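You operate a simulated robot arm through the tools that you are given. There is no shell and no other tool.

You are at the controls of a simulated robot arm. One attempt, no reset.

JOB
Fit the filter, add two spoonfuls of coffee, swing the arm over it.
Fine: use the red spoon and lay it back; close the coffee tin.

It is judged by the outcome, as a careful person would: the job done as asked, and still so three seconds after it is handed in. It fails if anything else is knocked over, pushed out of place, dropped, spilled or broken.

ROBOT AND FRAMES
A 7-joint arm with a two-finger parallel gripper, fixed in place. Base frame: the origin is at the foot of the arm, x ahead of it, y to its left, z up; the work surface is at about z = 0.95. Units: m, rad, N and s.
With the tool pointing down near the work surface it reaches from about 0.44 to 0.92 m from the base axis. Its first joint turns from -2.007 to 2.007 rad. Payload 3.91 kg.
Tool frame: the origin (TCP) lies between the finger pads and is the grasp point; the fingertips stand 0.03 m ahead of it; z points along the fingers, y is the line along which they close. The gripper opens to 0.11 m. The fingers are 0.02 m wide and 0.01 m thick; the gripper's body (0.048 by 0.112 m) begins 0.055 m behind the TCP.
Orientation is that of the tool frame in the base frame, as a unit quaternion [w, x, y, z]. With the fingers straight down and closing along the base's y, the tool's x points along the base's -x, its y along +y and its z along -z.

CONTROLS
- The arm moves only by the tool apply_moves. Its argument "series" is a list of rows, each an object of numbers (a shift or turn left out is 0, a gripper value left out holds the last): "x", "y", "z": the shift along the base's x, y, z in m; "ax", "ay", "az": the turn, a rotation vector about the base's x, y, z in rad; "claw": the opening, from 0 (shut) to 1 (fully open). In form: [{"x": .., "y": .., "z": .., "ax": .., "ay": .., "az": .., "claw": ..}, ...]. A call has 1 to 20 rows; each row shifts and turns the commanded pose from where the row before left it. Each row takes 0.2 s and may step no farther than 0.05 m and 0.15 rad from the row before; otherwise, or with a gripper value out of range, the whole call is refused. Where a pose cannot be reached the arm comes as near as it can. A force on the tool above 40 N (or 10 N above the force at the start of the call, whichever is more), or a blocked arm, ends the call early, and 0.2 s more pass. The fingers move at their own pace (about 0.153 m/s each) and stop on an object; they squeeze with about 35 N. The grip force told is the motor's: it shows also when the fingers shut on nothing. Time passes only in rows, and 0.2 s behind the last, so rows that do not move let the fingers close. The reply holds the time, the measured pose of the TCP, the force on the tool along the base axes, the opening and the grip force, in the units named above and with some noise, with the torque about the TCP (base axes, N m) and any sound that the robot's microphone picked up.
- Cameras (640 x 400 px; columns grow to the right, rows downward): "scene" is fixed at [0.2217, -0.4969, 1.8017]; the picture's right is [0.71, -0.71, 0.00], its down [-0.41, -0.41, -0.81] and it looks along [0.58, 0.57, -0.58] (base axes); focal length 307 px, centre (320, 200). "wrist" rides on the gripper at [0.072, 0.017, -0.103] in the tool frame; the picture's right is [-0.23, 0.97, 0.00], its down [-0.76, -0.18, -0.62] and it looks along [-0.61, -0.14, 0.78] (tool axes); focal length 222 px, centre (320, 200).
- snapshot(camera): a new picture of that camera. The clock stands still meanwhile.
- slide_trunk(by): slides the trunk up (or, below 0, down) by that many m; the arm rides with it, the base frame stays. It gives what a move gives, with no picture.
- measure_at(camera, pixels): there is no depth. For up to 12 entries [column, row, z] of the newest picture of that camera ("zoom" is the newest enlarged one), the place [x, y] in the base frame at which the ray of that pixel passes the height z, good to about 0.002 m, but the place of the scene camera against the robot may be out by one fixed shift of up to 0.018 m in any direction. The clock stands still meanwhile.
- enlarge(camera, box): a new picture of the part [left, top, right, bottom] of that camera's present view, enlarged. The clock stands still meanwhile.
- finish_job(): hands the job in; it is judged then, once.

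Leave the gripper open and the arm clear of the work at the hand-in unless told otherwise.

The tools are called after "Request:" by a JSON object that holds its "name" and its "arguments". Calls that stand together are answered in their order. apply_moves: Moves the arm, as the interface text tells. Its arguments: {"type":"object","properties":{"series":{"type":"array","items":{"type":"object","properties":{"x":{"type":"number"},"y":{"type":"number"},"z":{"type":"number"},"ax":{"type":"number"},"ay":{"type":"number"},"az":{"type":"number"},"claw":{"type":"number"}}}}},"required":["series"]} The other tools are called the same way: slide_trunk (by) slides the trunk up or down; snapshot (camera) takes a picture; measure_at (camera, pixels) gives the place at which the rays of pixels pass given heights; enlarge (camera, box) takes an enlarged picture of a part of a camera's view; finish_job () hands the job in.

At the start:

```text
t: 0.0
tcp_pos: [0.6568, -0.1112, 1.5084]
tool_rot: [0.0, 0.0, 1.0, 0.001]
force: [0.1, -0.7, -0.2]
ft_torque: [-0.04, -0.04, 0.01]
width: 0.1103
grasp_force: 0.1
trunk travel left (down, up): [-0.925, 0.065]
```

scene: 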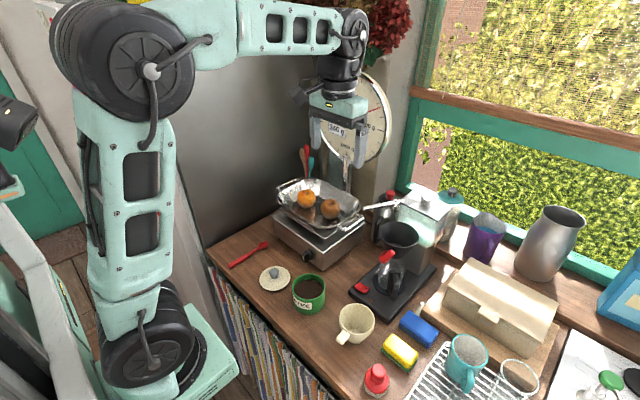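
wrist: 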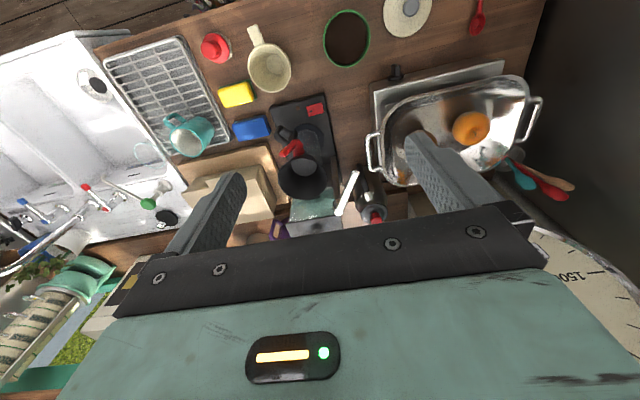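

I see a worktop with a red spoon on the left (about 248,255 in scene), a coffee tin (308,292), its lid (274,278), and a coffee machine with a black filter holder (398,235). I'll take closer views to identify all the parts.

Request:
{"name": "enlarge", "arguments": {"camera": "scene", "box": [330, 180, 490, 310]}}

Request:
{"name": "enlarge", "arguments": {"camera": "scene", "box": [210, 220, 390, 350]}}

Request:
{"name": "enlarge", "arguments": {"camera": "wrist", "box": [230, 80, 400, 240]}}

Request:
{"name": "enlarge", "arguments": {"camera": "scene", "box": [340, 280, 640, 400]}}

```text
3.08 times, centred on (410, 245) of scene
```

zoom: 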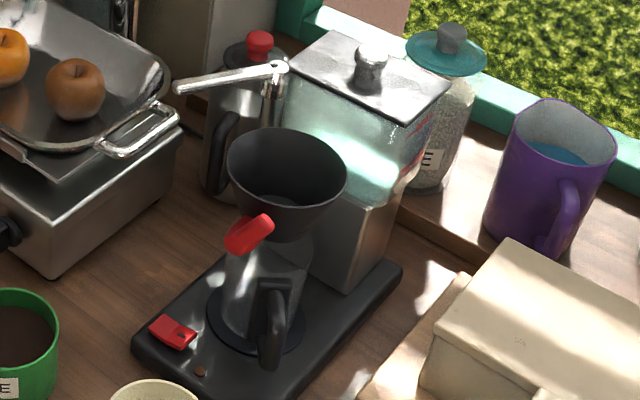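

```text
3.08 times, centred on (300, 285) of scene
```

zoom: 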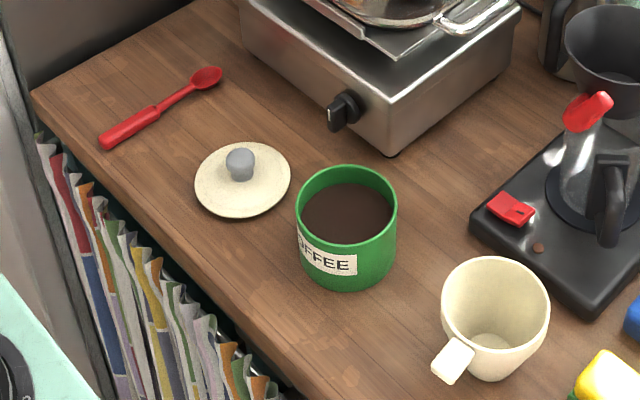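

```text
2.50 times, centred on (315, 160) of wrist
```

zoom: 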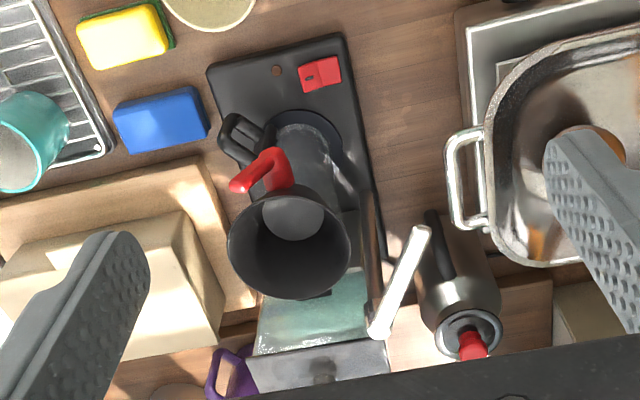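

```text
2.13 times, centred on (490, 340) of scene
```

zoom: 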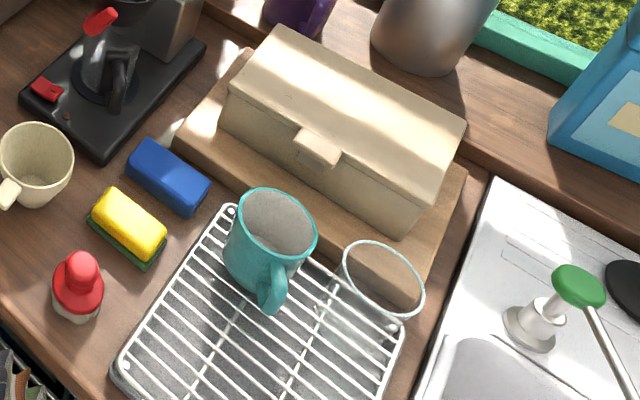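

I see the black cone with a red handle near the machine, an outlet arm swung aside to the left, but no paper filter yet. I'll zoom in further to find out what the filter is and how it sits.

Request:
{"name": "enlarge", "arguments": {"camera": "scene", "box": [360, 185, 450, 245]}}

Request:
{"name": "enlarge", "arguments": {"camera": "scene", "box": [345, 240, 445, 310]}}

Request:
{"name": "enlarge", "arguments": {"camera": "scene", "box": [420, 250, 560, 345]}}

Request:
{"name": "enlarge", "arguments": {"camera": "scene", "box": [270, 130, 400, 220]}}

Request:
{"name": "enlarge", "arguments": {"camera": "wrist", "box": [90, 20, 300, 170]}}

Request:
{"name": "enlarge", "arguments": {"camera": "wrist", "box": [0, 60, 200, 260]}}

```text
6.67 times, centred on (405, 215) of scene
```

zoom: 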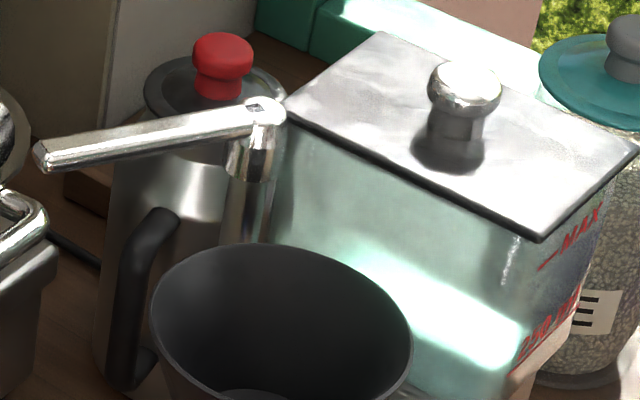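

```text
5.71 times, centred on (395, 275) of scene
```

zoom: 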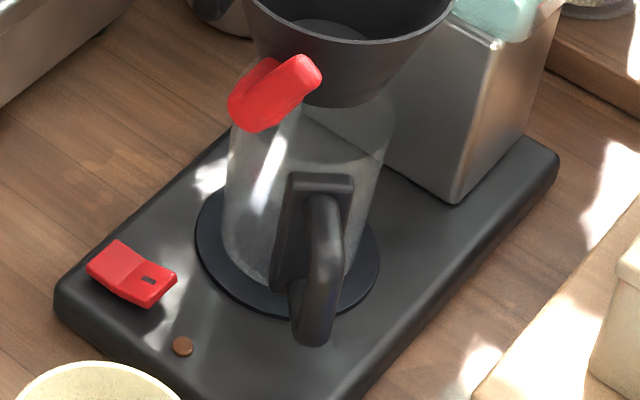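

```text
4.21 times, centred on (490, 298) of scene
```

zoom: 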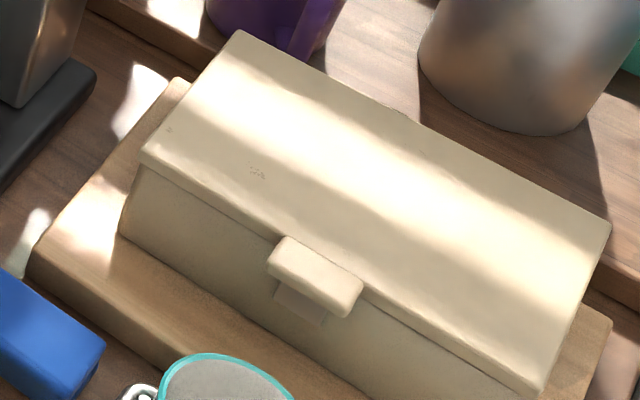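

```text
4.44 times, centred on (335, 175) of scene
```

zoom: 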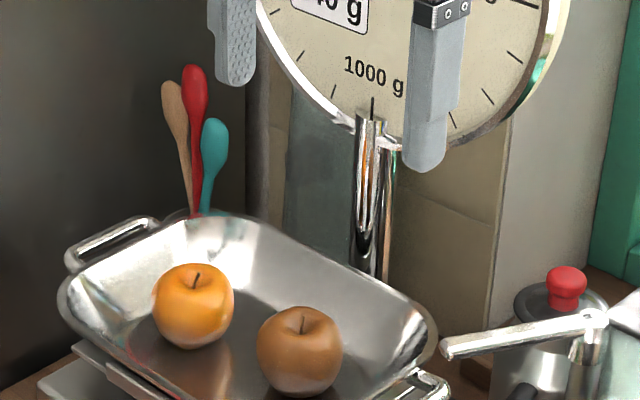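

```text
2.67 times, centred on (195, 95) of wrist
```

zoom: 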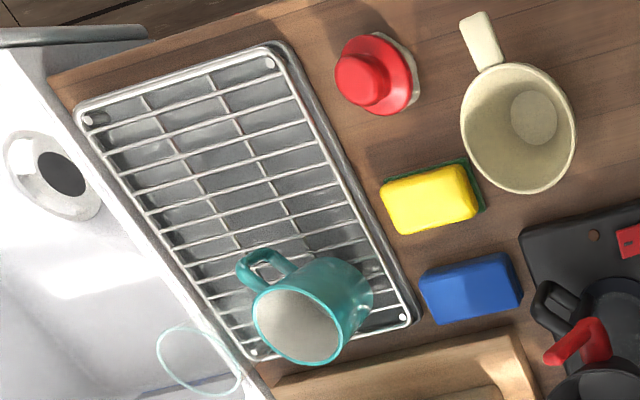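

```text
2.00 times, centred on (100, 160) of wrist
```

zoom: 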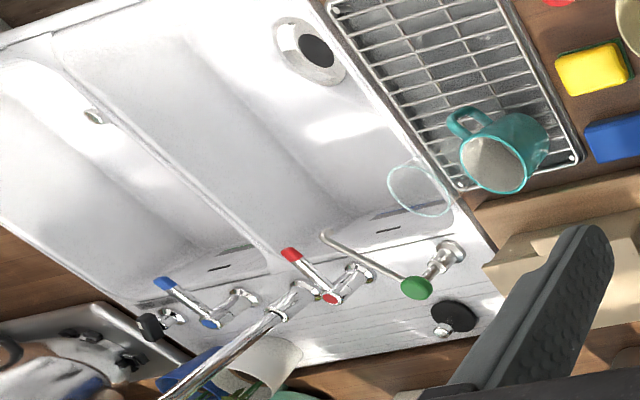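

Let me triangulate the key parts (cone rim, hotplate, outlet arm, tin, lid, spoon) from both cameras at several heights.

Request:
{"name": "measure_at", "arguments": {"camera": "scene", "pixels": [[399.3, 240, 1.05], [399.3, 240, 1.1], [399.3, 240, 1.15], [399.3, 240, 1.2], [389.2, 283.8, 0.97], [389.2, 283.8, 0.98], [405, 203, 1.15], [405, 203, 1.2], [405, 203, 1.25], [366, 207.5, 1.15], [366, 207.5, 1.2], [366, 207.5, 1.25]]}}

Request:
{"name": "measure_at", "arguments": {"camera": "wrist", "pixels": [[302.6, 176, 1.05], [302.6, 176, 1.1], [302.6, 176, 1.15], [302.6, 176, 1.2], [337, 214, 1.15], [337, 214, 1.2], [337, 214, 1.25], [355, 172, 1.15], [355, 172, 1.2], [355, 172, 1.25]]}}

```text
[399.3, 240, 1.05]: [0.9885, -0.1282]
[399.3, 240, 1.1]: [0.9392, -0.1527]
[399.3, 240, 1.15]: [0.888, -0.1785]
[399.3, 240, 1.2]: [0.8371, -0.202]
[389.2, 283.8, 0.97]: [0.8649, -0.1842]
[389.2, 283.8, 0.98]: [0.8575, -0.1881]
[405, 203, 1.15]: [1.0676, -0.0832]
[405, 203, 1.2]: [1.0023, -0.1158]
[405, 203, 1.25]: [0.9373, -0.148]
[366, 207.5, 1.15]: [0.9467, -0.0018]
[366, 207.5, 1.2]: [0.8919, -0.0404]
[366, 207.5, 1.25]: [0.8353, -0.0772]
```

```text
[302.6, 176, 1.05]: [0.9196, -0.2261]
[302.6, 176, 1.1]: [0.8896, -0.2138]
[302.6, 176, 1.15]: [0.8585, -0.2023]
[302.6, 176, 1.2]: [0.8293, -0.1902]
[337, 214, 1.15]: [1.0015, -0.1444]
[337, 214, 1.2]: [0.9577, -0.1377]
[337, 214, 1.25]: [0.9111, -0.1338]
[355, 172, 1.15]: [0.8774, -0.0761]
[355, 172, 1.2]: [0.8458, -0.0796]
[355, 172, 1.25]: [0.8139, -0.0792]
```

The cream "mug" at (355,323) is tapered with a flat tab and may actually be the filter. I'll zoom in on it and on other objects.

Request:
{"name": "enlarge", "arguments": {"camera": "scene", "box": [325, 295, 389, 355]}}

Request:
{"name": "enlarge", "arguments": {"camera": "wrist", "box": [230, 10, 310, 100]}}

Request:
{"name": "enlarge", "arguments": {"camera": "wrist", "box": [260, 120, 350, 210]}}

Request:
{"name": "enlarge", "arguments": {"camera": "scene", "box": [440, 320, 580, 400]}}

Request:
{"name": "enlarge", "arguments": {"camera": "wrist", "box": [310, 0, 510, 90]}}

```text
6.67 times, centred on (357, 325) of scene
```

zoom: 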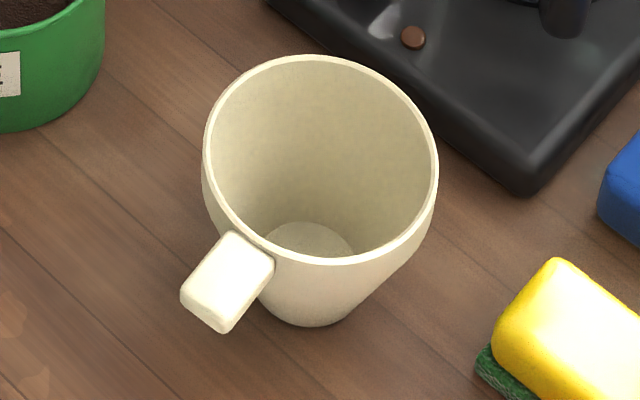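

```text
4.44 times, centred on (270, 55) of wrist
```

zoom: 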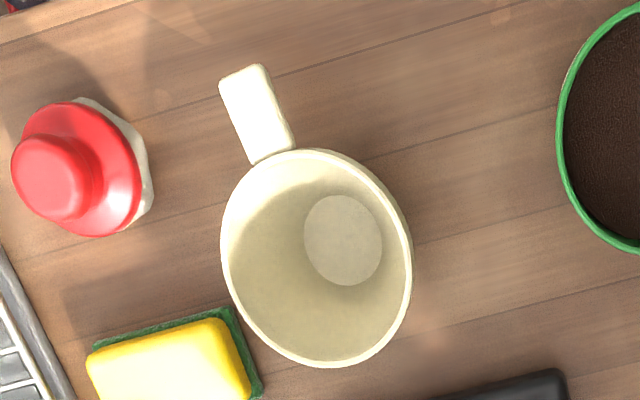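

```text
4.44 times, centred on (305, 165) of wrist
```

zoom: 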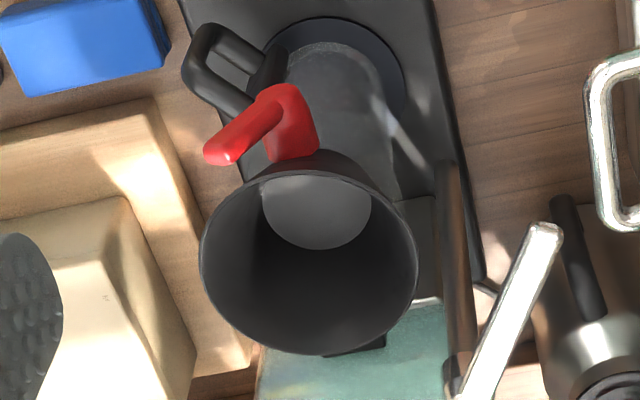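

```text
4.57 times, centred on (510, 360) of scene
```

zoom: 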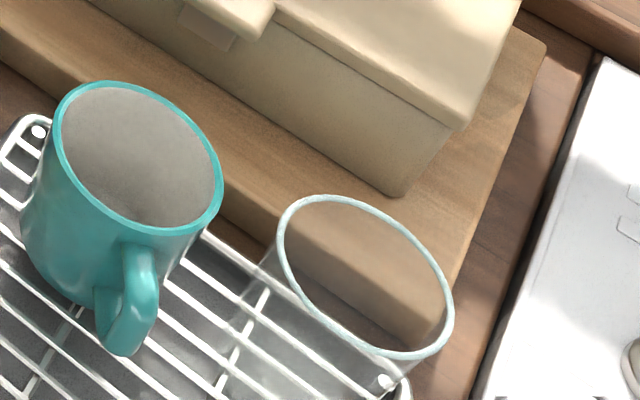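

```text
3.20 times, centred on (410, 45) of wrist
```

zoom: 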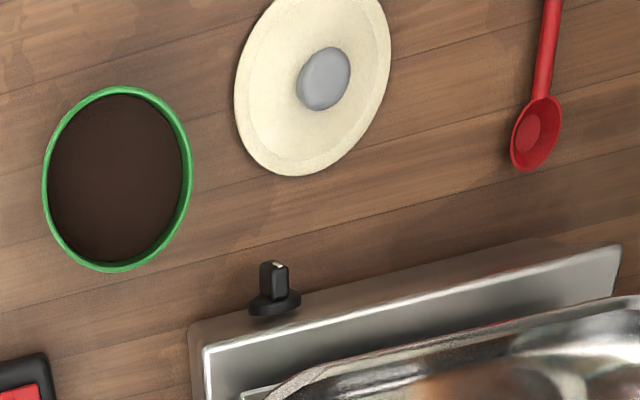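

The cream truncated cone with a flat tab on the rim is the filter, and the black cone on the machine is its holder. Now I'll measure the tin rim, filter rim, tab, lid knob and spoon in both cameras, to calibrate the scene camera's shift and get heights.

Request:
{"name": "measure_at", "arguments": {"camera": "scene", "pixels": [[309.1, 286.6, 1.0], [309.1, 286.6, 1.05], [357.2, 319, 1.0], [357.2, 319, 1.05], [343.2, 337.3, 1.0], [343.2, 337.3, 1.05], [274, 273, 0.96], [274, 273, 1.0], [263.6, 245, 0.955], [263.6, 245, 0.97], [231.8, 265.5, 0.955], [231.8, 265.5, 0.97]]}}

Request:
{"name": "measure_at", "arguments": {"camera": "wrist", "pixels": [[346.9, 38.75, 1.0], [346.9, 38.75, 1.05], [269.1, 68.1, 1.0], [269.1, 68.1, 1.05], [255.8, 35.4, 1.0], [255.8, 35.4, 1.05], [410.9, 6.9, 0.96], [410.9, 6.9, 1.0], [477.8, 24, 0.955], [477.8, 24, 0.97]]}}

```text
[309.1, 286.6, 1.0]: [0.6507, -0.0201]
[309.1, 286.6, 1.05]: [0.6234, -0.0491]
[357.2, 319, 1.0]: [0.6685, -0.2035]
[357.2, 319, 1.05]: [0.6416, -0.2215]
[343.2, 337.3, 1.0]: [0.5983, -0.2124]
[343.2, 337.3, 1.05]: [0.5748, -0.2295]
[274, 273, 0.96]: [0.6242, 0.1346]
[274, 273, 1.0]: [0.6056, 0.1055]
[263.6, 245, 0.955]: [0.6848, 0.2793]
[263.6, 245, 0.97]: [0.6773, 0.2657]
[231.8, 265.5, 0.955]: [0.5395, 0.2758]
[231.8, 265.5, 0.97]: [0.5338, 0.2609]
```

```text
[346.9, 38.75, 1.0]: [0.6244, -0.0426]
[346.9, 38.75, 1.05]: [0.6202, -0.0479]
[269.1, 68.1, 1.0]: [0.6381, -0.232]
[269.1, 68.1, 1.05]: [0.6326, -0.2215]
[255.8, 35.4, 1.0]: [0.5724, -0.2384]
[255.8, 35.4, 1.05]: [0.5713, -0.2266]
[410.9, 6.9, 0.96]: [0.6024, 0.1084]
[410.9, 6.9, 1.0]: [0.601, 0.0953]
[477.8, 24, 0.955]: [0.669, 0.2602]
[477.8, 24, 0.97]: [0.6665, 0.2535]
```

Rough positions: tin near (0.62,-0.045), filter near (0.636,-0.226) with its tab pointing toward the robot, and the spoon along x near y≈0.255. I'll move the arm back and down over the left side so the wrist camera gets a better view of the spoon, lid and tin.

Request:
{"name": "apply_moves", "arguments": {"series": [{"x": -0.02, "y": 0.02, "z": -0.026, "claw": 1}, {"x": -0.02, "y": 0.02, "z": -0.026}, {"x": -0.02, "y": 0.02, "z": -0.026}, {"x": -0.02, "y": 0.02, "z": -0.026}, {"x": -0.02, "y": 0.02, "z": -0.026}, {"x": -0.02, "y": 0.02, "z": -0.026}, {"x": -0.02, "y": 0.02, "z": -0.026}, {"x": -0.02, "y": 0.02, "z": -0.026}]}}

Request:
{"name": "snapshot", "arguments": {"camera": "wrist"}}

Request:
{"name": "snapshot", "arguments": {"camera": "scene"}}

```text
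t: 1.8
tcp_pos: [0.4967, 0.0471, 1.2995]
tool_rot: [0.001, 0.002, 1.0, 0.0]
force: [0.0, -0.4, 0.0]
ft_torque: [0.01, -0.03, 0.01]
width: 0.1099
grasp_force: 0.0
trunk travel left (down, up): [-0.925, 0.065]
```

```text
taken
```

wrist: 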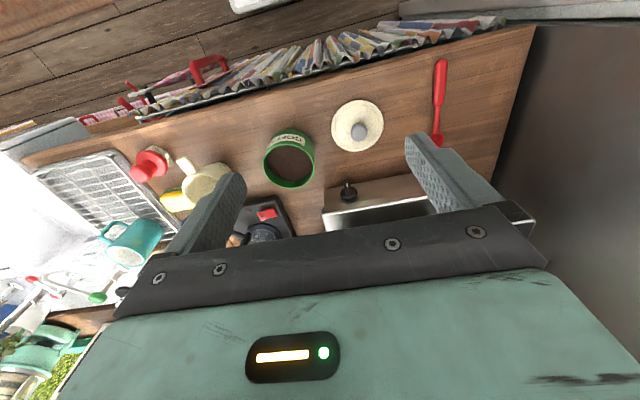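

```text
taken
```

scene: 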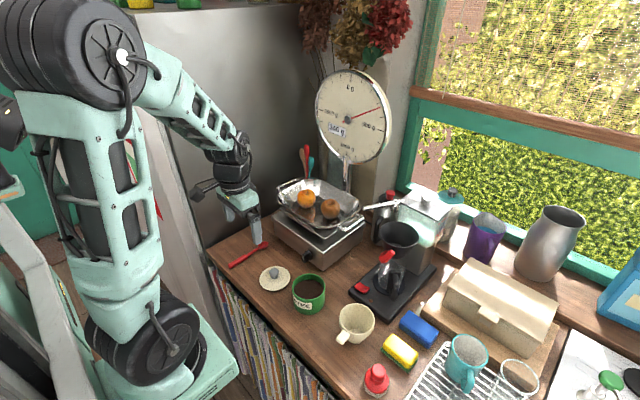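

The spoon (440,100), lid (358,125) and tin (289,158) are visible. I'll enlarge these for precise pixel positions.

Request:
{"name": "enlarge", "arguments": {"camera": "wrist", "box": [395, 45, 485, 155]}}

Request:
{"name": "enlarge", "arguments": {"camera": "wrist", "box": [250, 90, 400, 200]}}

Request:
{"name": "enlarge", "arguments": {"camera": "scene", "box": [220, 235, 280, 275]}}

```text
3.64 times, centred on (440, 100) of wrist
```

zoom: 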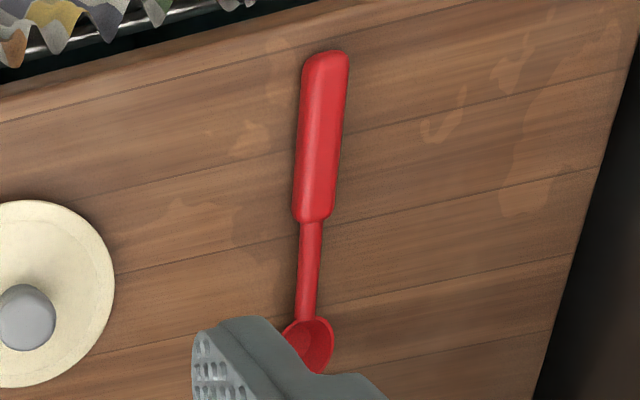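

```text
3.64 times, centred on (325, 145) of wrist
```

zoom: 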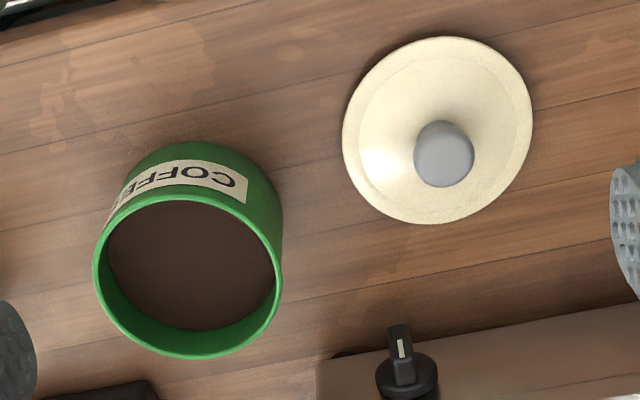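

```text
10.00 times, centred on (250, 255) of scene
```

zoom: 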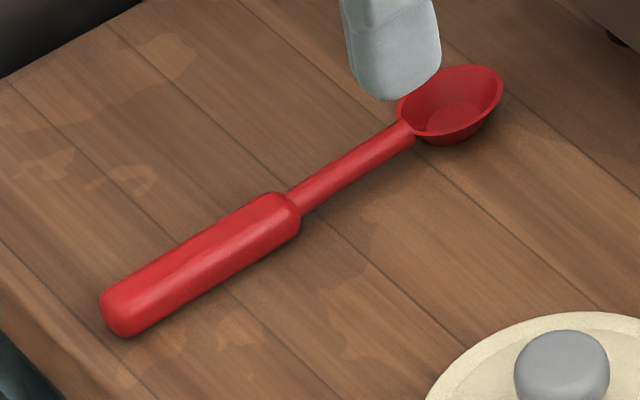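

I'll measure spoon points (grip end, grip/neck joint, neck/bowl joint), lid edge and knob, and tin rim from the wrist camera.

Request:
{"name": "measure_at", "arguments": {"camera": "wrist", "pixels": [[441.65, 59.3, 0.96], [437.5, 105.5, 0.96], [435.3, 133.0, 0.965], [447.5, 61, 0.96], [433.5, 103.5, 0.96], [440.5, 104, 0.96], [358.9, 132.3, 0.99], [358.9, 132.3, 0.98], [345.2, 127.2, 0.952], [371.4, 118.3, 0.955], [289, 166, 1.04], [289, 166, 1.03]]}}

Request:
{"name": "measure_at", "arguments": {"camera": "scene", "pixels": [[229.8, 267.2, 0.96], [247, 256.8, 0.96], [259.2, 249, 0.965], [274, 272.5, 0.98]]}}

```text
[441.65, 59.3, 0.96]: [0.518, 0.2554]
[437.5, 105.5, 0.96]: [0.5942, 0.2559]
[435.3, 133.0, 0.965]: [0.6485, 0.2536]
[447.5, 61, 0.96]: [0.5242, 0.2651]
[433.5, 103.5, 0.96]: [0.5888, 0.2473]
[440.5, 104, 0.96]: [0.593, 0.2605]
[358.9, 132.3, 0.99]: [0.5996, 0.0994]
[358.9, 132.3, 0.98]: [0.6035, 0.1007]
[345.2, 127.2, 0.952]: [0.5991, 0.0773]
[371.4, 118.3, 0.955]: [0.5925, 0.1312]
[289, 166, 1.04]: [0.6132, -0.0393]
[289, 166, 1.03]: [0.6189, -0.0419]
```

```text
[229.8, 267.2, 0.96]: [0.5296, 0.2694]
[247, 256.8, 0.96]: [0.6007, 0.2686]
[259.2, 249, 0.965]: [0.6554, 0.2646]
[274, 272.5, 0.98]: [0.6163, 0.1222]
```

The spoon lies along x from x≈0.518 to 0.68 at y≈0.2555, and the lid knob is at about (0.602,0.100). I'll now move over to look at the filter and the coffee machine more closely.

Request:
{"name": "apply_moves", "arguments": {"series": [{"x": -0.002, "y": -0.036, "z": -0.011}, {"x": -0.002, "y": -0.036, "z": -0.011}, {"x": -0.002, "y": -0.036, "z": -0.011}, {"x": -0.002, "y": -0.036, "z": -0.011}, {"x": -0.002, "y": -0.036, "z": -0.011}, {"x": -0.002, "y": -0.036, "z": -0.011}, {"x": -0.002, "y": -0.036, "z": -0.011}]}}

Request:
{"name": "snapshot", "arguments": {"camera": "wrist"}}

Request:
{"name": "enlarge", "arguments": {"camera": "wrist", "box": [230, 60, 420, 220]}}

```text
t: 3.4
tcp_pos: [0.4827, -0.2032, 1.2233]
tool_rot: [-0.001, 0.0, 1.0, 0.0]
force: [-0.4, 0.2, 0.8]
ft_torque: [-0.02, 0.0, 0.0]
width: 0.1099
grasp_force: 0.1
trunk travel left (down, up): [-0.925, 0.065]
```

```text
taken
```

wrist: 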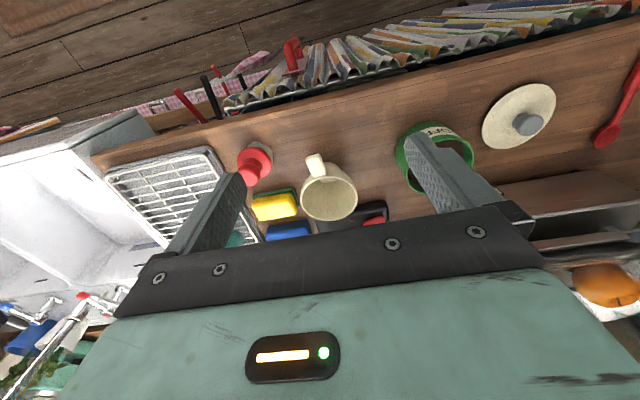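

```text
2.50 times, centred on (325, 140) of wrist
```

zoom: 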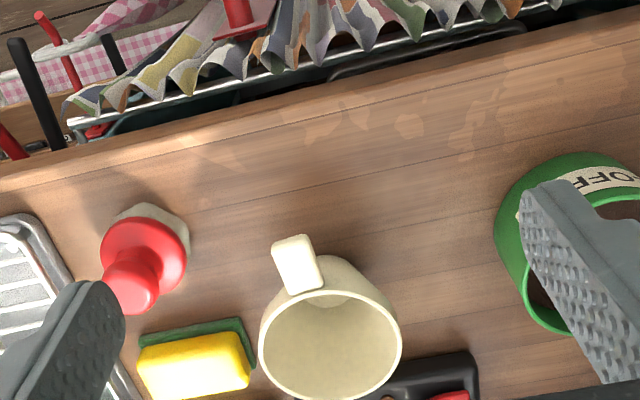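

I'll measure the filter's tab corners and rim in this view to triangulate with the earlier view.

Request:
{"name": "measure_at", "arguments": {"camera": "zoom", "pixels": [[298, 265, 1.0], [298, 265, 1.03], [298, 265, 1.05], [330, 340, 1.0], [330, 340, 1.03], [330, 340, 1.05], [272, 243, 1.03], [309, 235, 1.03], [324, 285, 1.03], [290, 295, 1.03], [258, 342, 1.03], [402, 340, 1.03]]}}

```text
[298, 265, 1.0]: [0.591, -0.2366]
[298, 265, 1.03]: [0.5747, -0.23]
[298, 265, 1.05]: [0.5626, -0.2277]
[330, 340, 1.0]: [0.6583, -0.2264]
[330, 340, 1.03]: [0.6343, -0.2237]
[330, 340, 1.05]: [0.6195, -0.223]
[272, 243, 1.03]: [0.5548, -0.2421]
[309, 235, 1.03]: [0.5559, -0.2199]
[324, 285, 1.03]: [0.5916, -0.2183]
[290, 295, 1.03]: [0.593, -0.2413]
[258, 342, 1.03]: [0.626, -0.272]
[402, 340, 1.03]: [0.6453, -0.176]
```

The filter centre is about (0.634,-0.224), rim z≈1.03, and the tab is centred at (0.574,-0.230), 0.022 wide. Before picking it up I'll get a good view of the black holder and the red lever: raise and move ahead.

Request:
{"name": "apply_moves", "arguments": {"series": [{"x": 0.015, "z": 0.04}, {"x": 0.015, "z": 0.04}, {"x": 0.015, "z": 0.04}, {"x": 0.03, "z": 0.02}, {"x": 0.03, "z": 0.02}, {"x": 0.03, "z": 0.01}]}}

Request:
{"name": "snapshot", "arguments": {"camera": "wrist"}}

Request:
{"name": "enlarge", "arguments": {"camera": "wrist", "box": [240, 80, 420, 240]}}

```text
t: 4.8
tcp_pos: [0.6176, -0.2026, 1.3944]
tool_rot: [0.0, 0.001, 1.0, 0.001]
force: [-0.3, -0.9, -0.3]
ft_torque: [0.0, -0.04, 0.0]
width: 0.1101
grasp_force: 0.0
trunk travel left (down, up): [-0.925, 0.065]
```

```text
taken
```

wrist: 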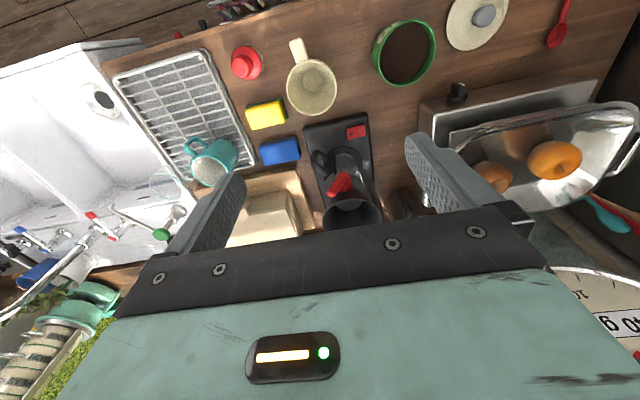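

```text
2.50 times, centred on (330, 160) of wrist
```

zoom: 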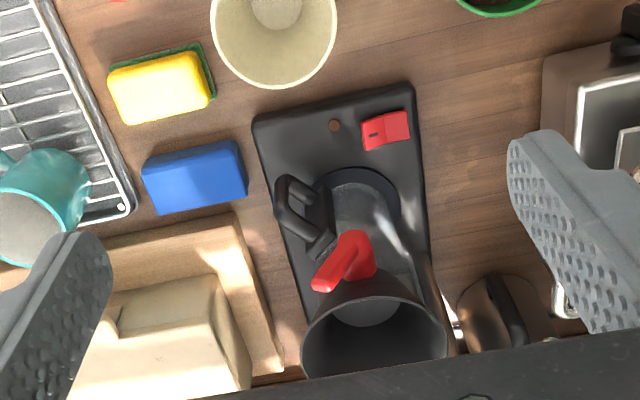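

The red lever rises on the robot side of the holder, up to about (0.776,-0.217,1.19), so the filter's tab should not point straight at the robot when seated. I'll move further over the machine for a closer, steeper view.

Request:
{"name": "apply_moves", "arguments": {"series": [{"x": 0.03, "z": 0.005}, {"x": 0.03, "z": 0.005}, {"x": 0.03, "z": 0.005}, {"x": 0.03, "z": 0.005}, {"x": 0.02, "z": 0.0}, {}]}}

Request:
{"name": "snapshot", "arguments": {"camera": "wrist"}}

Request:
{"name": "enlarge", "arguments": {"camera": "wrist", "box": [240, 80, 420, 240]}}

```text
t: 6.2
tcp_pos: [0.7581, -0.2031, 1.4127]
tool_rot: [0.0, 0.0, 1.0, 0.0]
force: [-0.7, 0.2, -0.2]
ft_torque: [-0.01, 0.02, 0.0]
width: 0.1102
grasp_force: 0.0
trunk travel left (down, up): [-0.925, 0.065]
```

```text
taken
```

wrist: 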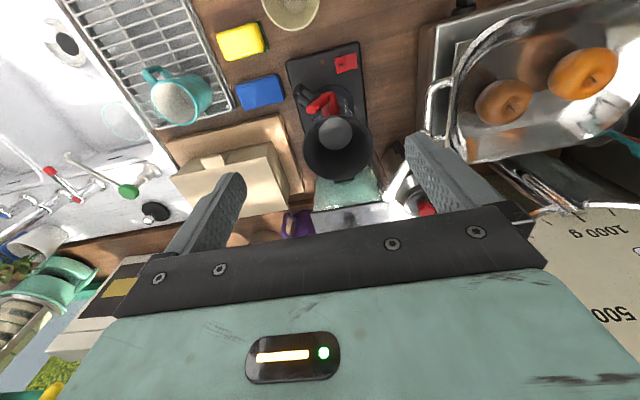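

```text
2.50 times, centred on (330, 160) of wrist
```

zoom: 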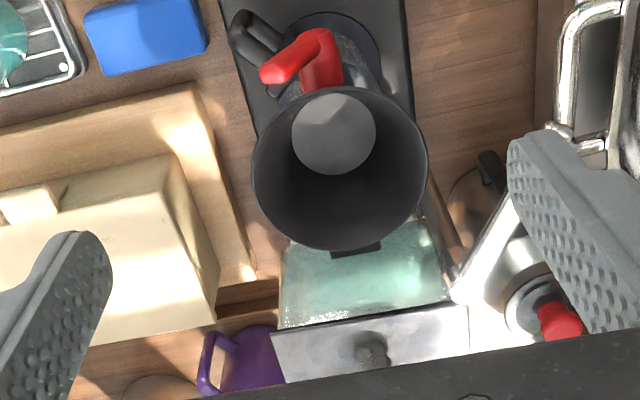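

Now the holder's rim and inner bottom are clearly visible. I'll measure its rim extremes, the bottom disc, red lever tip, and outlet arm at candidate heights.

Request:
{"name": "measure_at", "arguments": {"camera": "zoom", "pixels": [[252, 182, 1.175], [428, 170, 1.175], [340, 87, 1.175], [340, 250, 1.175], [252, 182, 1.19], [428, 170, 1.19], [340, 87, 1.19], [340, 250, 1.19], [333, 134, 1.1], [333, 134, 1.12], [272, 73, 1.19], [320, 38, 1.15]]}}

Request:
{"name": "measure_at", "arguments": {"camera": "zoom", "pixels": [[462, 290, 1.25], [462, 290, 1.26], [462, 290, 1.24], [508, 195, 1.25], [508, 195, 1.26], [508, 195, 1.24]]}}

```text
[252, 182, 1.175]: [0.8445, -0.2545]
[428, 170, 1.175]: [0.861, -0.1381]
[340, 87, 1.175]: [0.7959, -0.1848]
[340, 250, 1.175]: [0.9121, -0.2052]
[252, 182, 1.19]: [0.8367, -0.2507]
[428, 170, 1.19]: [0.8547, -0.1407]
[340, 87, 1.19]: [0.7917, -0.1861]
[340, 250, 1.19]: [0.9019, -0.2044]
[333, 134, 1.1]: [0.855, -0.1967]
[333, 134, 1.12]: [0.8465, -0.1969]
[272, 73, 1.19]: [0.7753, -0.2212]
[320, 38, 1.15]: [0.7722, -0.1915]
```

```text
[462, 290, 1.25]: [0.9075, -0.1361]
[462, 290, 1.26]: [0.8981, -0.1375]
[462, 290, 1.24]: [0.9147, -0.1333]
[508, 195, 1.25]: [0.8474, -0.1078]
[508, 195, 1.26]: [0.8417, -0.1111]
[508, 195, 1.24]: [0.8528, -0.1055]
```

Holder rim: centre about (0.852,-0.1955), z≈1.178, ~0.115 wide, with depth about 0.07. The filter will fit with its tab turned to the -y side, clear of the red lever and the outlet arm. I now go back above the filter's tab with the gripper half closed, yawed slightly to match the tab.

Request:
{"name": "apply_moves", "arguments": {"series": [{"x": -0.032, "y": -0.0045, "z": -0.03, "claw": 0.5}, {"x": -0.032, "y": -0.0045, "z": -0.03}, {"x": -0.032, "y": -0.0045, "z": -0.03}, {"x": -0.032, "y": -0.0045, "z": -0.03}, {"x": -0.032, "y": -0.0045, "z": -0.03}, {"x": -0.031, "y": -0.0045, "z": -0.03, "az": 0.05}, {"z": -0.04}, {"z": -0.04}, {"z": -0.03}, {}]}}

Request:
{"name": "snapshot", "arguments": {"camera": "wrist"}}

Request:
{"name": "enlarge", "arguments": {"camera": "scene", "box": [300, 260, 420, 370]}}

```text
t: 8.4
tcp_pos: [0.5668, -0.2309, 1.122]
tool_rot: [0.0, -0.024, 1.0, 0.0]
force: [0.7, 0.9, -0.8]
ft_torque: [0.0, 0.01, 0.0]
width: 0.055
grasp_force: 0.0
trunk travel left (down, up): [-0.925, 0.065]
```

```text
taken
```

wrist: 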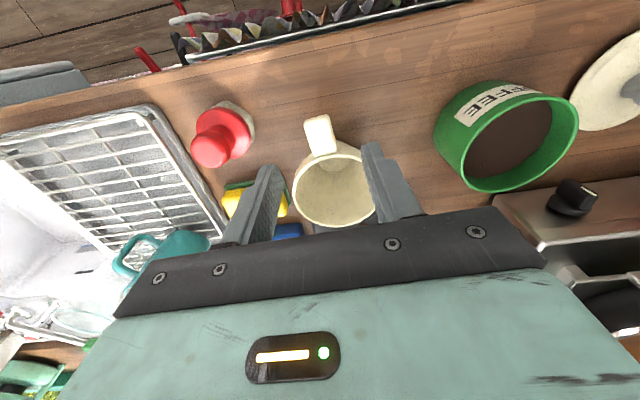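

```text
3.64 times, centred on (360, 315) of scene
```

zoom: 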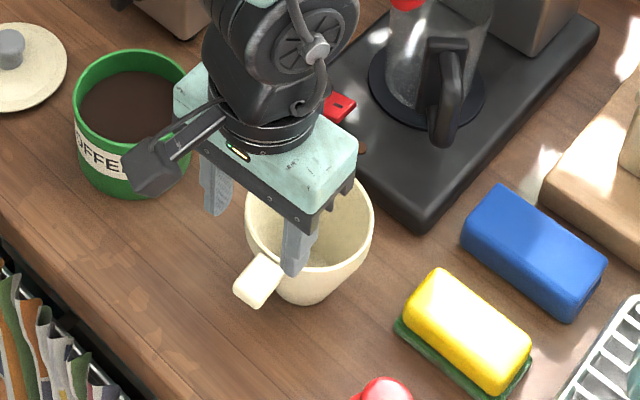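

The tab is now at about (320,135) in the wrist view, between the fingers. I'll measure it again from this closer view.

Request:
{"name": "enlarge", "arguments": {"camera": "wrist", "box": [270, 100, 390, 230]}}

Request:
{"name": "measure_at", "arguments": {"camera": "wrist", "pixels": [[304, 120, 1.033], [328, 115, 1.033], [337, 150, 1.033], [311, 156, 1.033], [320, 135, 1.033], [320, 135, 1.025], [294, 190, 1.03], [338, 190, 1.03]]}}

```text
3.08 times, centred on (330, 165) of wrist
```

zoom: 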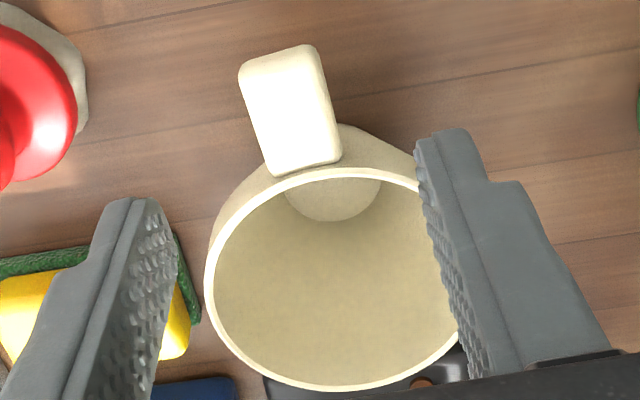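

```text
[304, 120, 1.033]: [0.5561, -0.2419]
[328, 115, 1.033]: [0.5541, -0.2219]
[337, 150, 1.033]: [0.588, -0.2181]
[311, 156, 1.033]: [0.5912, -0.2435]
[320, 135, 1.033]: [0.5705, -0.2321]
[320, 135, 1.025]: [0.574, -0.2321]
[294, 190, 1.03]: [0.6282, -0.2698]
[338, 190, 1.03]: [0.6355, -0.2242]
```

The tab centre is about (0.571,-0.2315), well between the fingers. I'll lower so the fingertips straddle it and close on it.

Request:
{"name": "apply_moves", "arguments": {"series": [{"y": -0.0005, "z": -0.03}, {"z": -0.03}, {"z": -0.014}, {}, {"claw": 0.0}, {"claw": 0.0}, {"claw": 0.0}]}}

Request:
{"name": "snapshot", "arguments": {"camera": "wrist"}}

Request:
{"name": "enlarge", "arguments": {"camera": "scene", "box": [300, 260, 420, 370]}}

```text
t: 10.0
tcp_pos: [0.5675, -0.2313, 1.0495]
tool_rot: [0.0, -0.025, 1.0, -0.001]
force: [1.5, -0.4, -0.4]
ft_torque: [0.0, 0.05, 0.01]
width: 0.0228
grasp_force: 34.8
trunk travel left (down, up): [-0.925, 0.065]
```

```text
taken
```

wrist: 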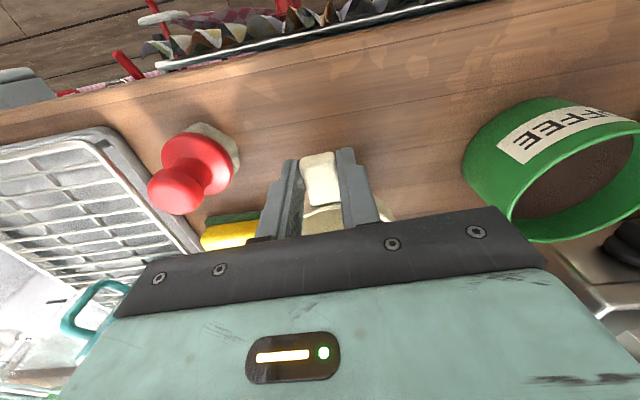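

```text
3.64 times, centred on (360, 315) of scene
```

zoom: 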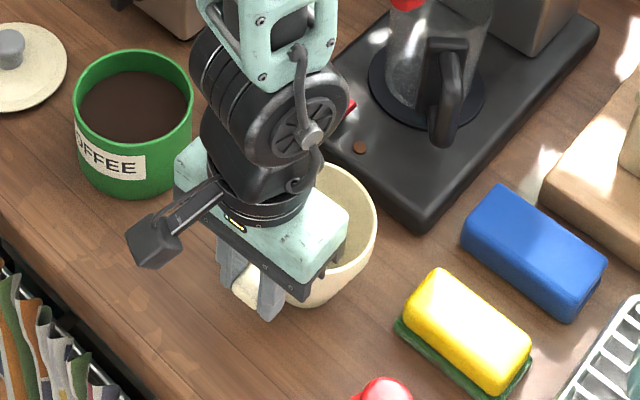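

The tab is gripped (width 0.0228, 34.8 N). I'll lift the filter straight up and check that it hangs level.

Request:
{"name": "apply_moves", "arguments": {"series": [{"z": 0.02}, {"z": 0.04}, {"z": 0.045}, {"z": 0.045}, {"z": 0.045}, {"z": 0.045}, {"z": 0.03}, {}]}}

Request:
{"name": "snapshot", "arguments": {"camera": "wrist"}}

Request:
{"name": "enlarge", "arguments": {"camera": "scene", "box": [270, 170, 420, 300]}}

```text
t: 11.8
tcp_pos: [0.567, -0.2302, 1.319]
tool_rot: [0.0, -0.024, 1.0, 0.0]
force: [0.4, -0.1, -0.3]
ft_torque: [0.0, 0.02, 0.02]
width: 0.0003
grasp_force: 34.8
trunk travel left (down, up): [-0.925, 0.065]
```

```text
taken
```

wrist: 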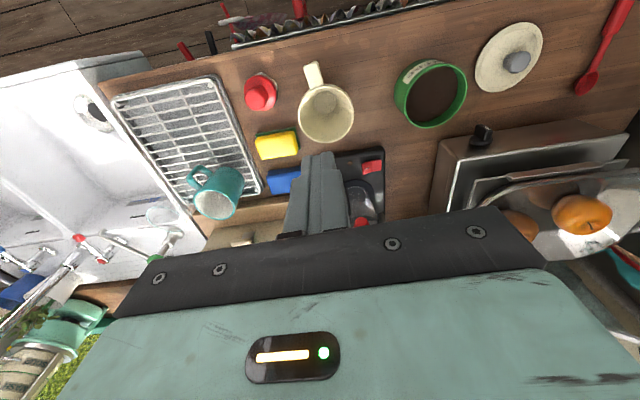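

```text
3.08 times, centred on (345, 235) of scene
```

zoom: 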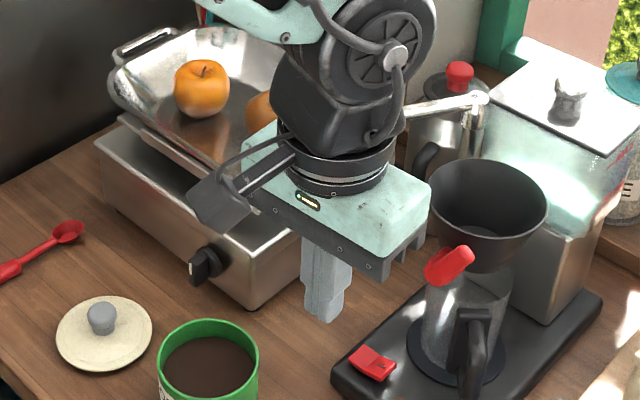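

The filter slipped out: the fingers are shut (0.0003) and the filter still stands on the counter at (325,110). My grip was too shallow. I'll check where the filter now is before gripping deeper.

Request:
{"name": "enlarge", "arguments": {"camera": "wrist", "box": [270, 50, 380, 160]}}

Request:
{"name": "enlarge", "arguments": {"camera": "scene", "box": [325, 295, 389, 355]}}

Request:
{"name": "measure_at", "arguments": {"camera": "wrist", "pixels": [[314, 75, 1.033], [325, 110, 1.03]]}}

```text
3.64 times, centred on (325, 105) of wrist
```

zoom: 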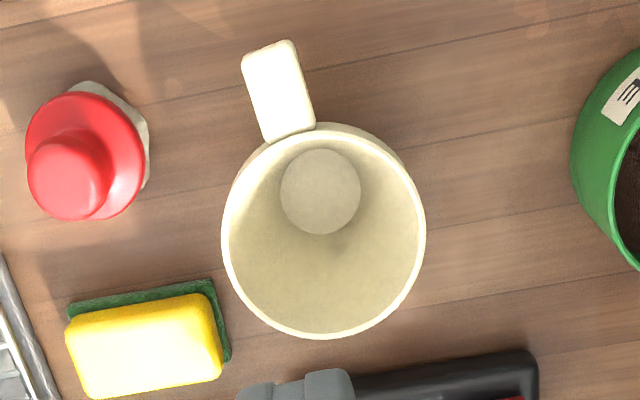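

```text
6.67 times, centred on (357, 325) of scene
```

zoom: 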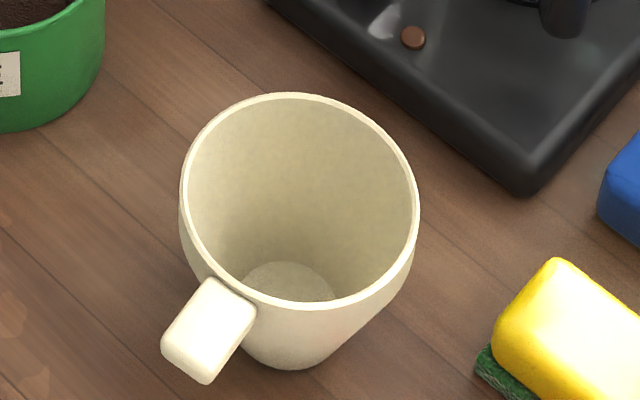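

```text
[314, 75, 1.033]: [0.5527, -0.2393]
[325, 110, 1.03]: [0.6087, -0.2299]
```

The filter still stands upright, shifted about 2 cm toward the robot. I'll measure its new tab corners and rim.

Request:
{"name": "measure_at", "arguments": {"camera": "wrist", "pixels": [[303.8, 65, 1.033], [316.8, 60.5, 1.033], [323.5, 83, 1.033], [310.7, 88, 1.033], [313.7, 75, 1.033], [298, 114, 1.03], [353.8, 112, 1.03], [325.8, 84.5, 1.03], [325.8, 143, 1.03]]}}

```text
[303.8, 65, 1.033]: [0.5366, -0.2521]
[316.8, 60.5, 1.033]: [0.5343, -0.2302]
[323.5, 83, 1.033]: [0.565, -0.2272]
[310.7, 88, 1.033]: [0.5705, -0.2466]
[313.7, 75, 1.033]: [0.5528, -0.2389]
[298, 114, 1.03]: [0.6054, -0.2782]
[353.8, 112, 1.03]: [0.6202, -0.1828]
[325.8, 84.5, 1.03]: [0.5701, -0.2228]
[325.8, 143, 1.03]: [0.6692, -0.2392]
```

New position: filter centre about (0.616,-0.231), tab axis turned about 7°. I'll open, go above the tab at about (0.5455,-0.2397), yaw a little more, and check.

Request:
{"name": "apply_moves", "arguments": {"series": [{"x": -0.0215, "y": -0.0095, "z": -0.02, "az": 0.07, "claw": 0.5}, {"z": -0.04}, {"z": -0.04}, {"z": -0.045}, {"z": -0.045}, {}]}}

Request:
{"name": "snapshot", "arguments": {"camera": "wrist"}}

Request:
{"name": "enlarge", "arguments": {"camera": "wrist", "box": [260, 90, 400, 220]}}

```text
t: 13.2
tcp_pos: [0.5449, -0.2397, 1.1287]
tool_rot: [0.0, -0.06, 0.998, 0.0]
force: [-0.3, -0.1, -0.8]
ft_torque: [0.0, 0.0, -0.01]
width: 0.0549
grasp_force: 0.0
trunk travel left (down, up): [-0.925, 0.065]
```

```text
taken
```

wrist: 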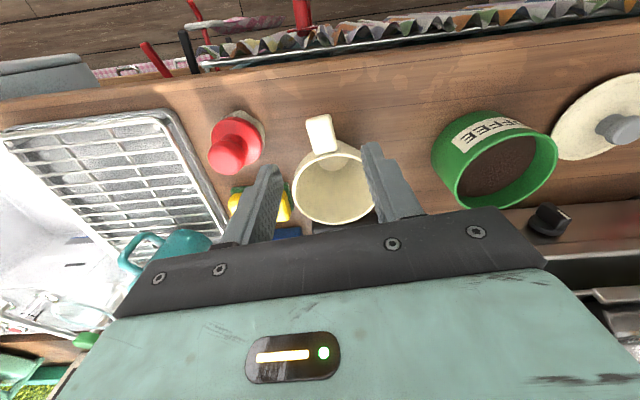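

```text
3.08 times, centred on (330, 155) of wrist
```

zoom: 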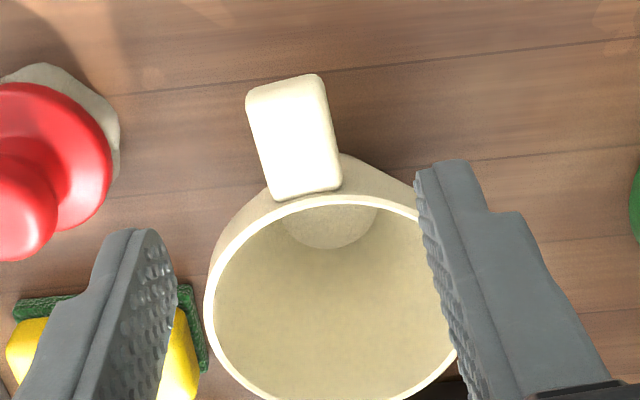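

I'll measure the tab centre at several heights here to pin down the tab's height.

Request:
{"name": "measure_at", "arguments": {"camera": "zoom", "pixels": [[248, 95, 1.033], [321, 75, 1.033], [341, 185, 1.033], [270, 198, 1.033], [296, 138, 1.04], [296, 138, 1.033], [296, 138, 1.025], [296, 138, 1.015], [282, 203, 1.03], [330, 195, 1.03]]}}

```text
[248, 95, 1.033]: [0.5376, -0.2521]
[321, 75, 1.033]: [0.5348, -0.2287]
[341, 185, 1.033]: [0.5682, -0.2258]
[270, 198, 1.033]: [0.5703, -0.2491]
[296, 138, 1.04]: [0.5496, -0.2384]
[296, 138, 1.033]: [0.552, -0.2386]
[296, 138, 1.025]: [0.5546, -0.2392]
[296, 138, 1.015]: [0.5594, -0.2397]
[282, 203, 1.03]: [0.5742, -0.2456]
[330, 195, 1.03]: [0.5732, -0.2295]
```

Tab top is at z≈1.033, and the TCP is on its axis. I'll lower until the TCP is just at tab height (fingertips at z≈1.0), close, then lift a small amount and check.

Request:
{"name": "apply_moves", "arguments": {"series": [{"z": -0.03}, {"z": -0.03}, {"z": -0.03}, {"z": -0.011}, {}, {"claw": 0.0}, {"claw": 0.0}, {"claw": 0.0}, {"claw": 0.0}]}}

Request:
{"name": "snapshot", "arguments": {"camera": "wrist"}}

Request:
{"name": "enlarge", "arguments": {"camera": "wrist", "box": [260, 110, 400, 240]}}

Request:
{"name": "enlarge", "arguments": {"camera": "scene", "box": [310, 280, 400, 360]}}

```text
t: 15.2
tcp_pos: [0.5448, -0.2393, 1.0282]
tool_rot: [0.0, -0.06, 0.998, 0.0]
force: [-0.2, 0.2, -0.6]
ft_torque: [0.0, 0.03, 0.0]
width: 0.0227
grasp_force: 35.1
trunk travel left (down, up): [-0.925, 0.065]
```

```text
taken
```

wrist: 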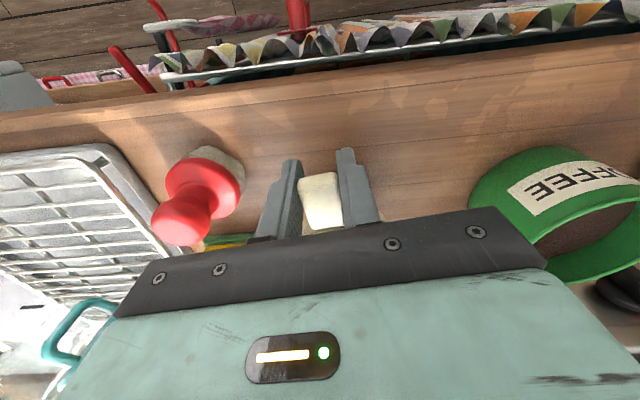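

```text
3.08 times, centred on (330, 175) of wrist
```

zoom: 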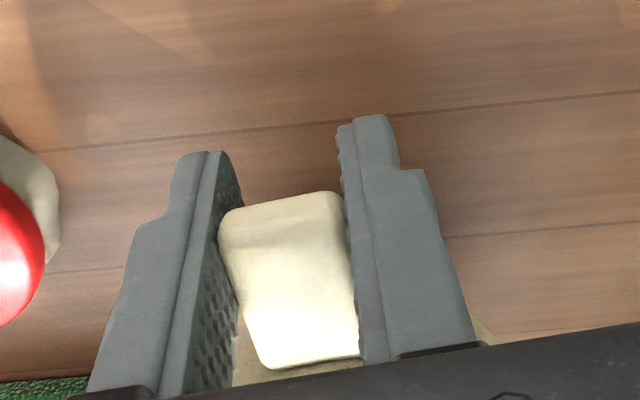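

```text
5.00 times, centred on (355, 320) of scene
```

zoom: 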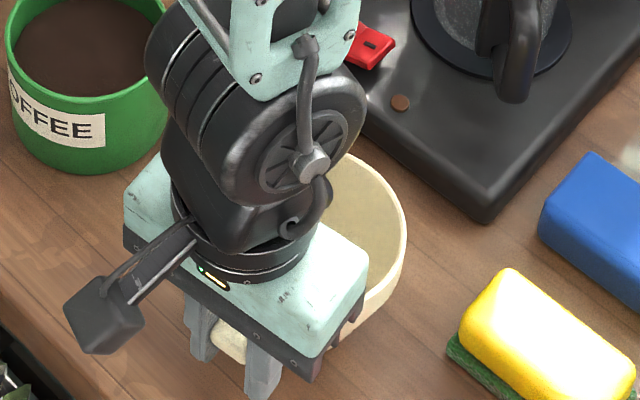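

The tab is between the pads more deeply now (width 0.0227, 35 N). I'll lift only 1.5 cm and check the grip holds.

Request:
{"name": "apply_moves", "arguments": {"series": [{"z": 0.005}, {"z": 0.01}, {}]}}

Request:
{"name": "enlarge", "arguments": {"camera": "wrist", "box": [260, 110, 400, 240]}}

Request:
{"name": "enlarge", "arguments": {"camera": "scene", "box": [310, 280, 400, 360]}}

```text
t: 16.0
tcp_pos: [0.5463, -0.2398, 1.044]
tool_rot: [0.0, -0.059, 0.998, 0.001]
force: [0.4, 0.4, -0.4]
ft_torque: [0.0, 0.0, 0.01]
width: 0.0229
grasp_force: 35.0
trunk travel left (down, up): [-0.925, 0.065]
```

```text
3.08 times, centred on (330, 175) of wrist
```

zoom: 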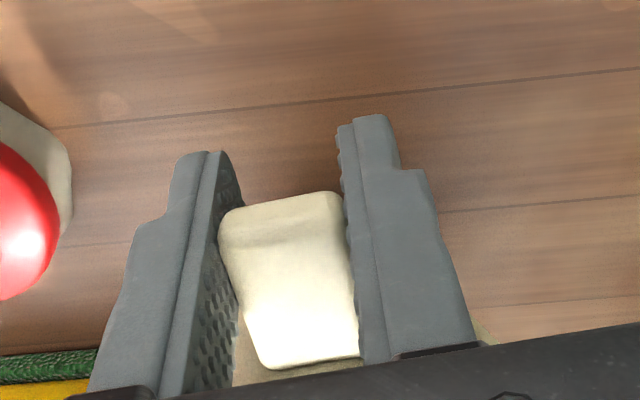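

```text
5.00 times, centred on (355, 320) of scene
```

zoom: 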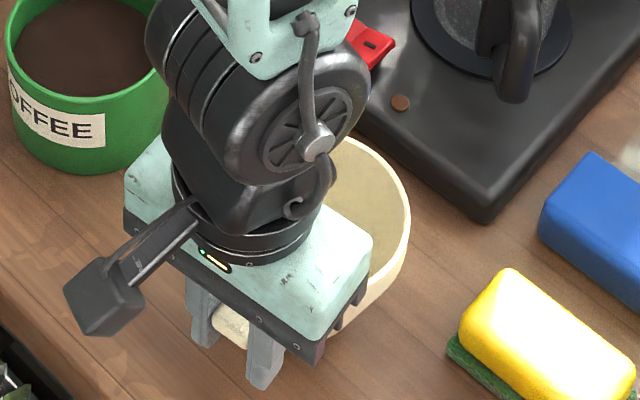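

The filter rises together with the gripper. I'll keep lifting gently.

Request:
{"name": "apply_moves", "arguments": {"series": [{"z": 0.015}, {"z": 0.02}, {"z": 0.025}, {"z": 0.025}, {"z": 0.025}, {"z": 0.02}, {"z": 0.01}, {}]}}

Request:
{"name": "snapshot", "arguments": {"camera": "wrist"}}

Request:
{"name": "enlarge", "arguments": {"camera": "scene", "box": [290, 220, 410, 340]}}

```text
t: 17.8
tcp_pos: [0.5439, -0.2403, 1.182]
tool_rot: [0.0, -0.06, 0.998, 0.0]
force: [0.9, -0.2, -0.3]
ft_torque: [-0.01, 0.05, 0.02]
width: 0.0227
grasp_force: 34.6
trunk travel left (down, up): [-0.925, 0.065]
```

```text
taken
```

wrist: 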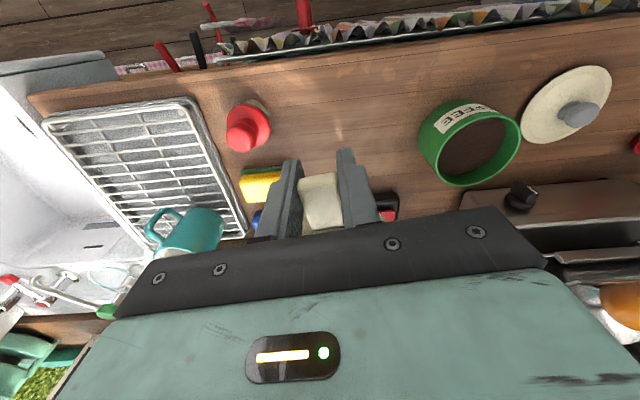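

```text
3.33 times, centred on (350, 280) of scene
```

zoom: 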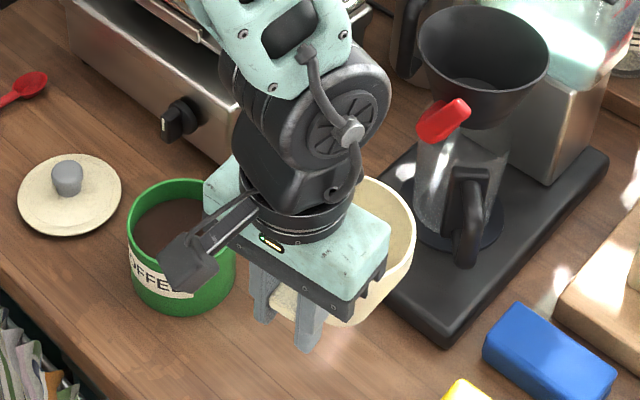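

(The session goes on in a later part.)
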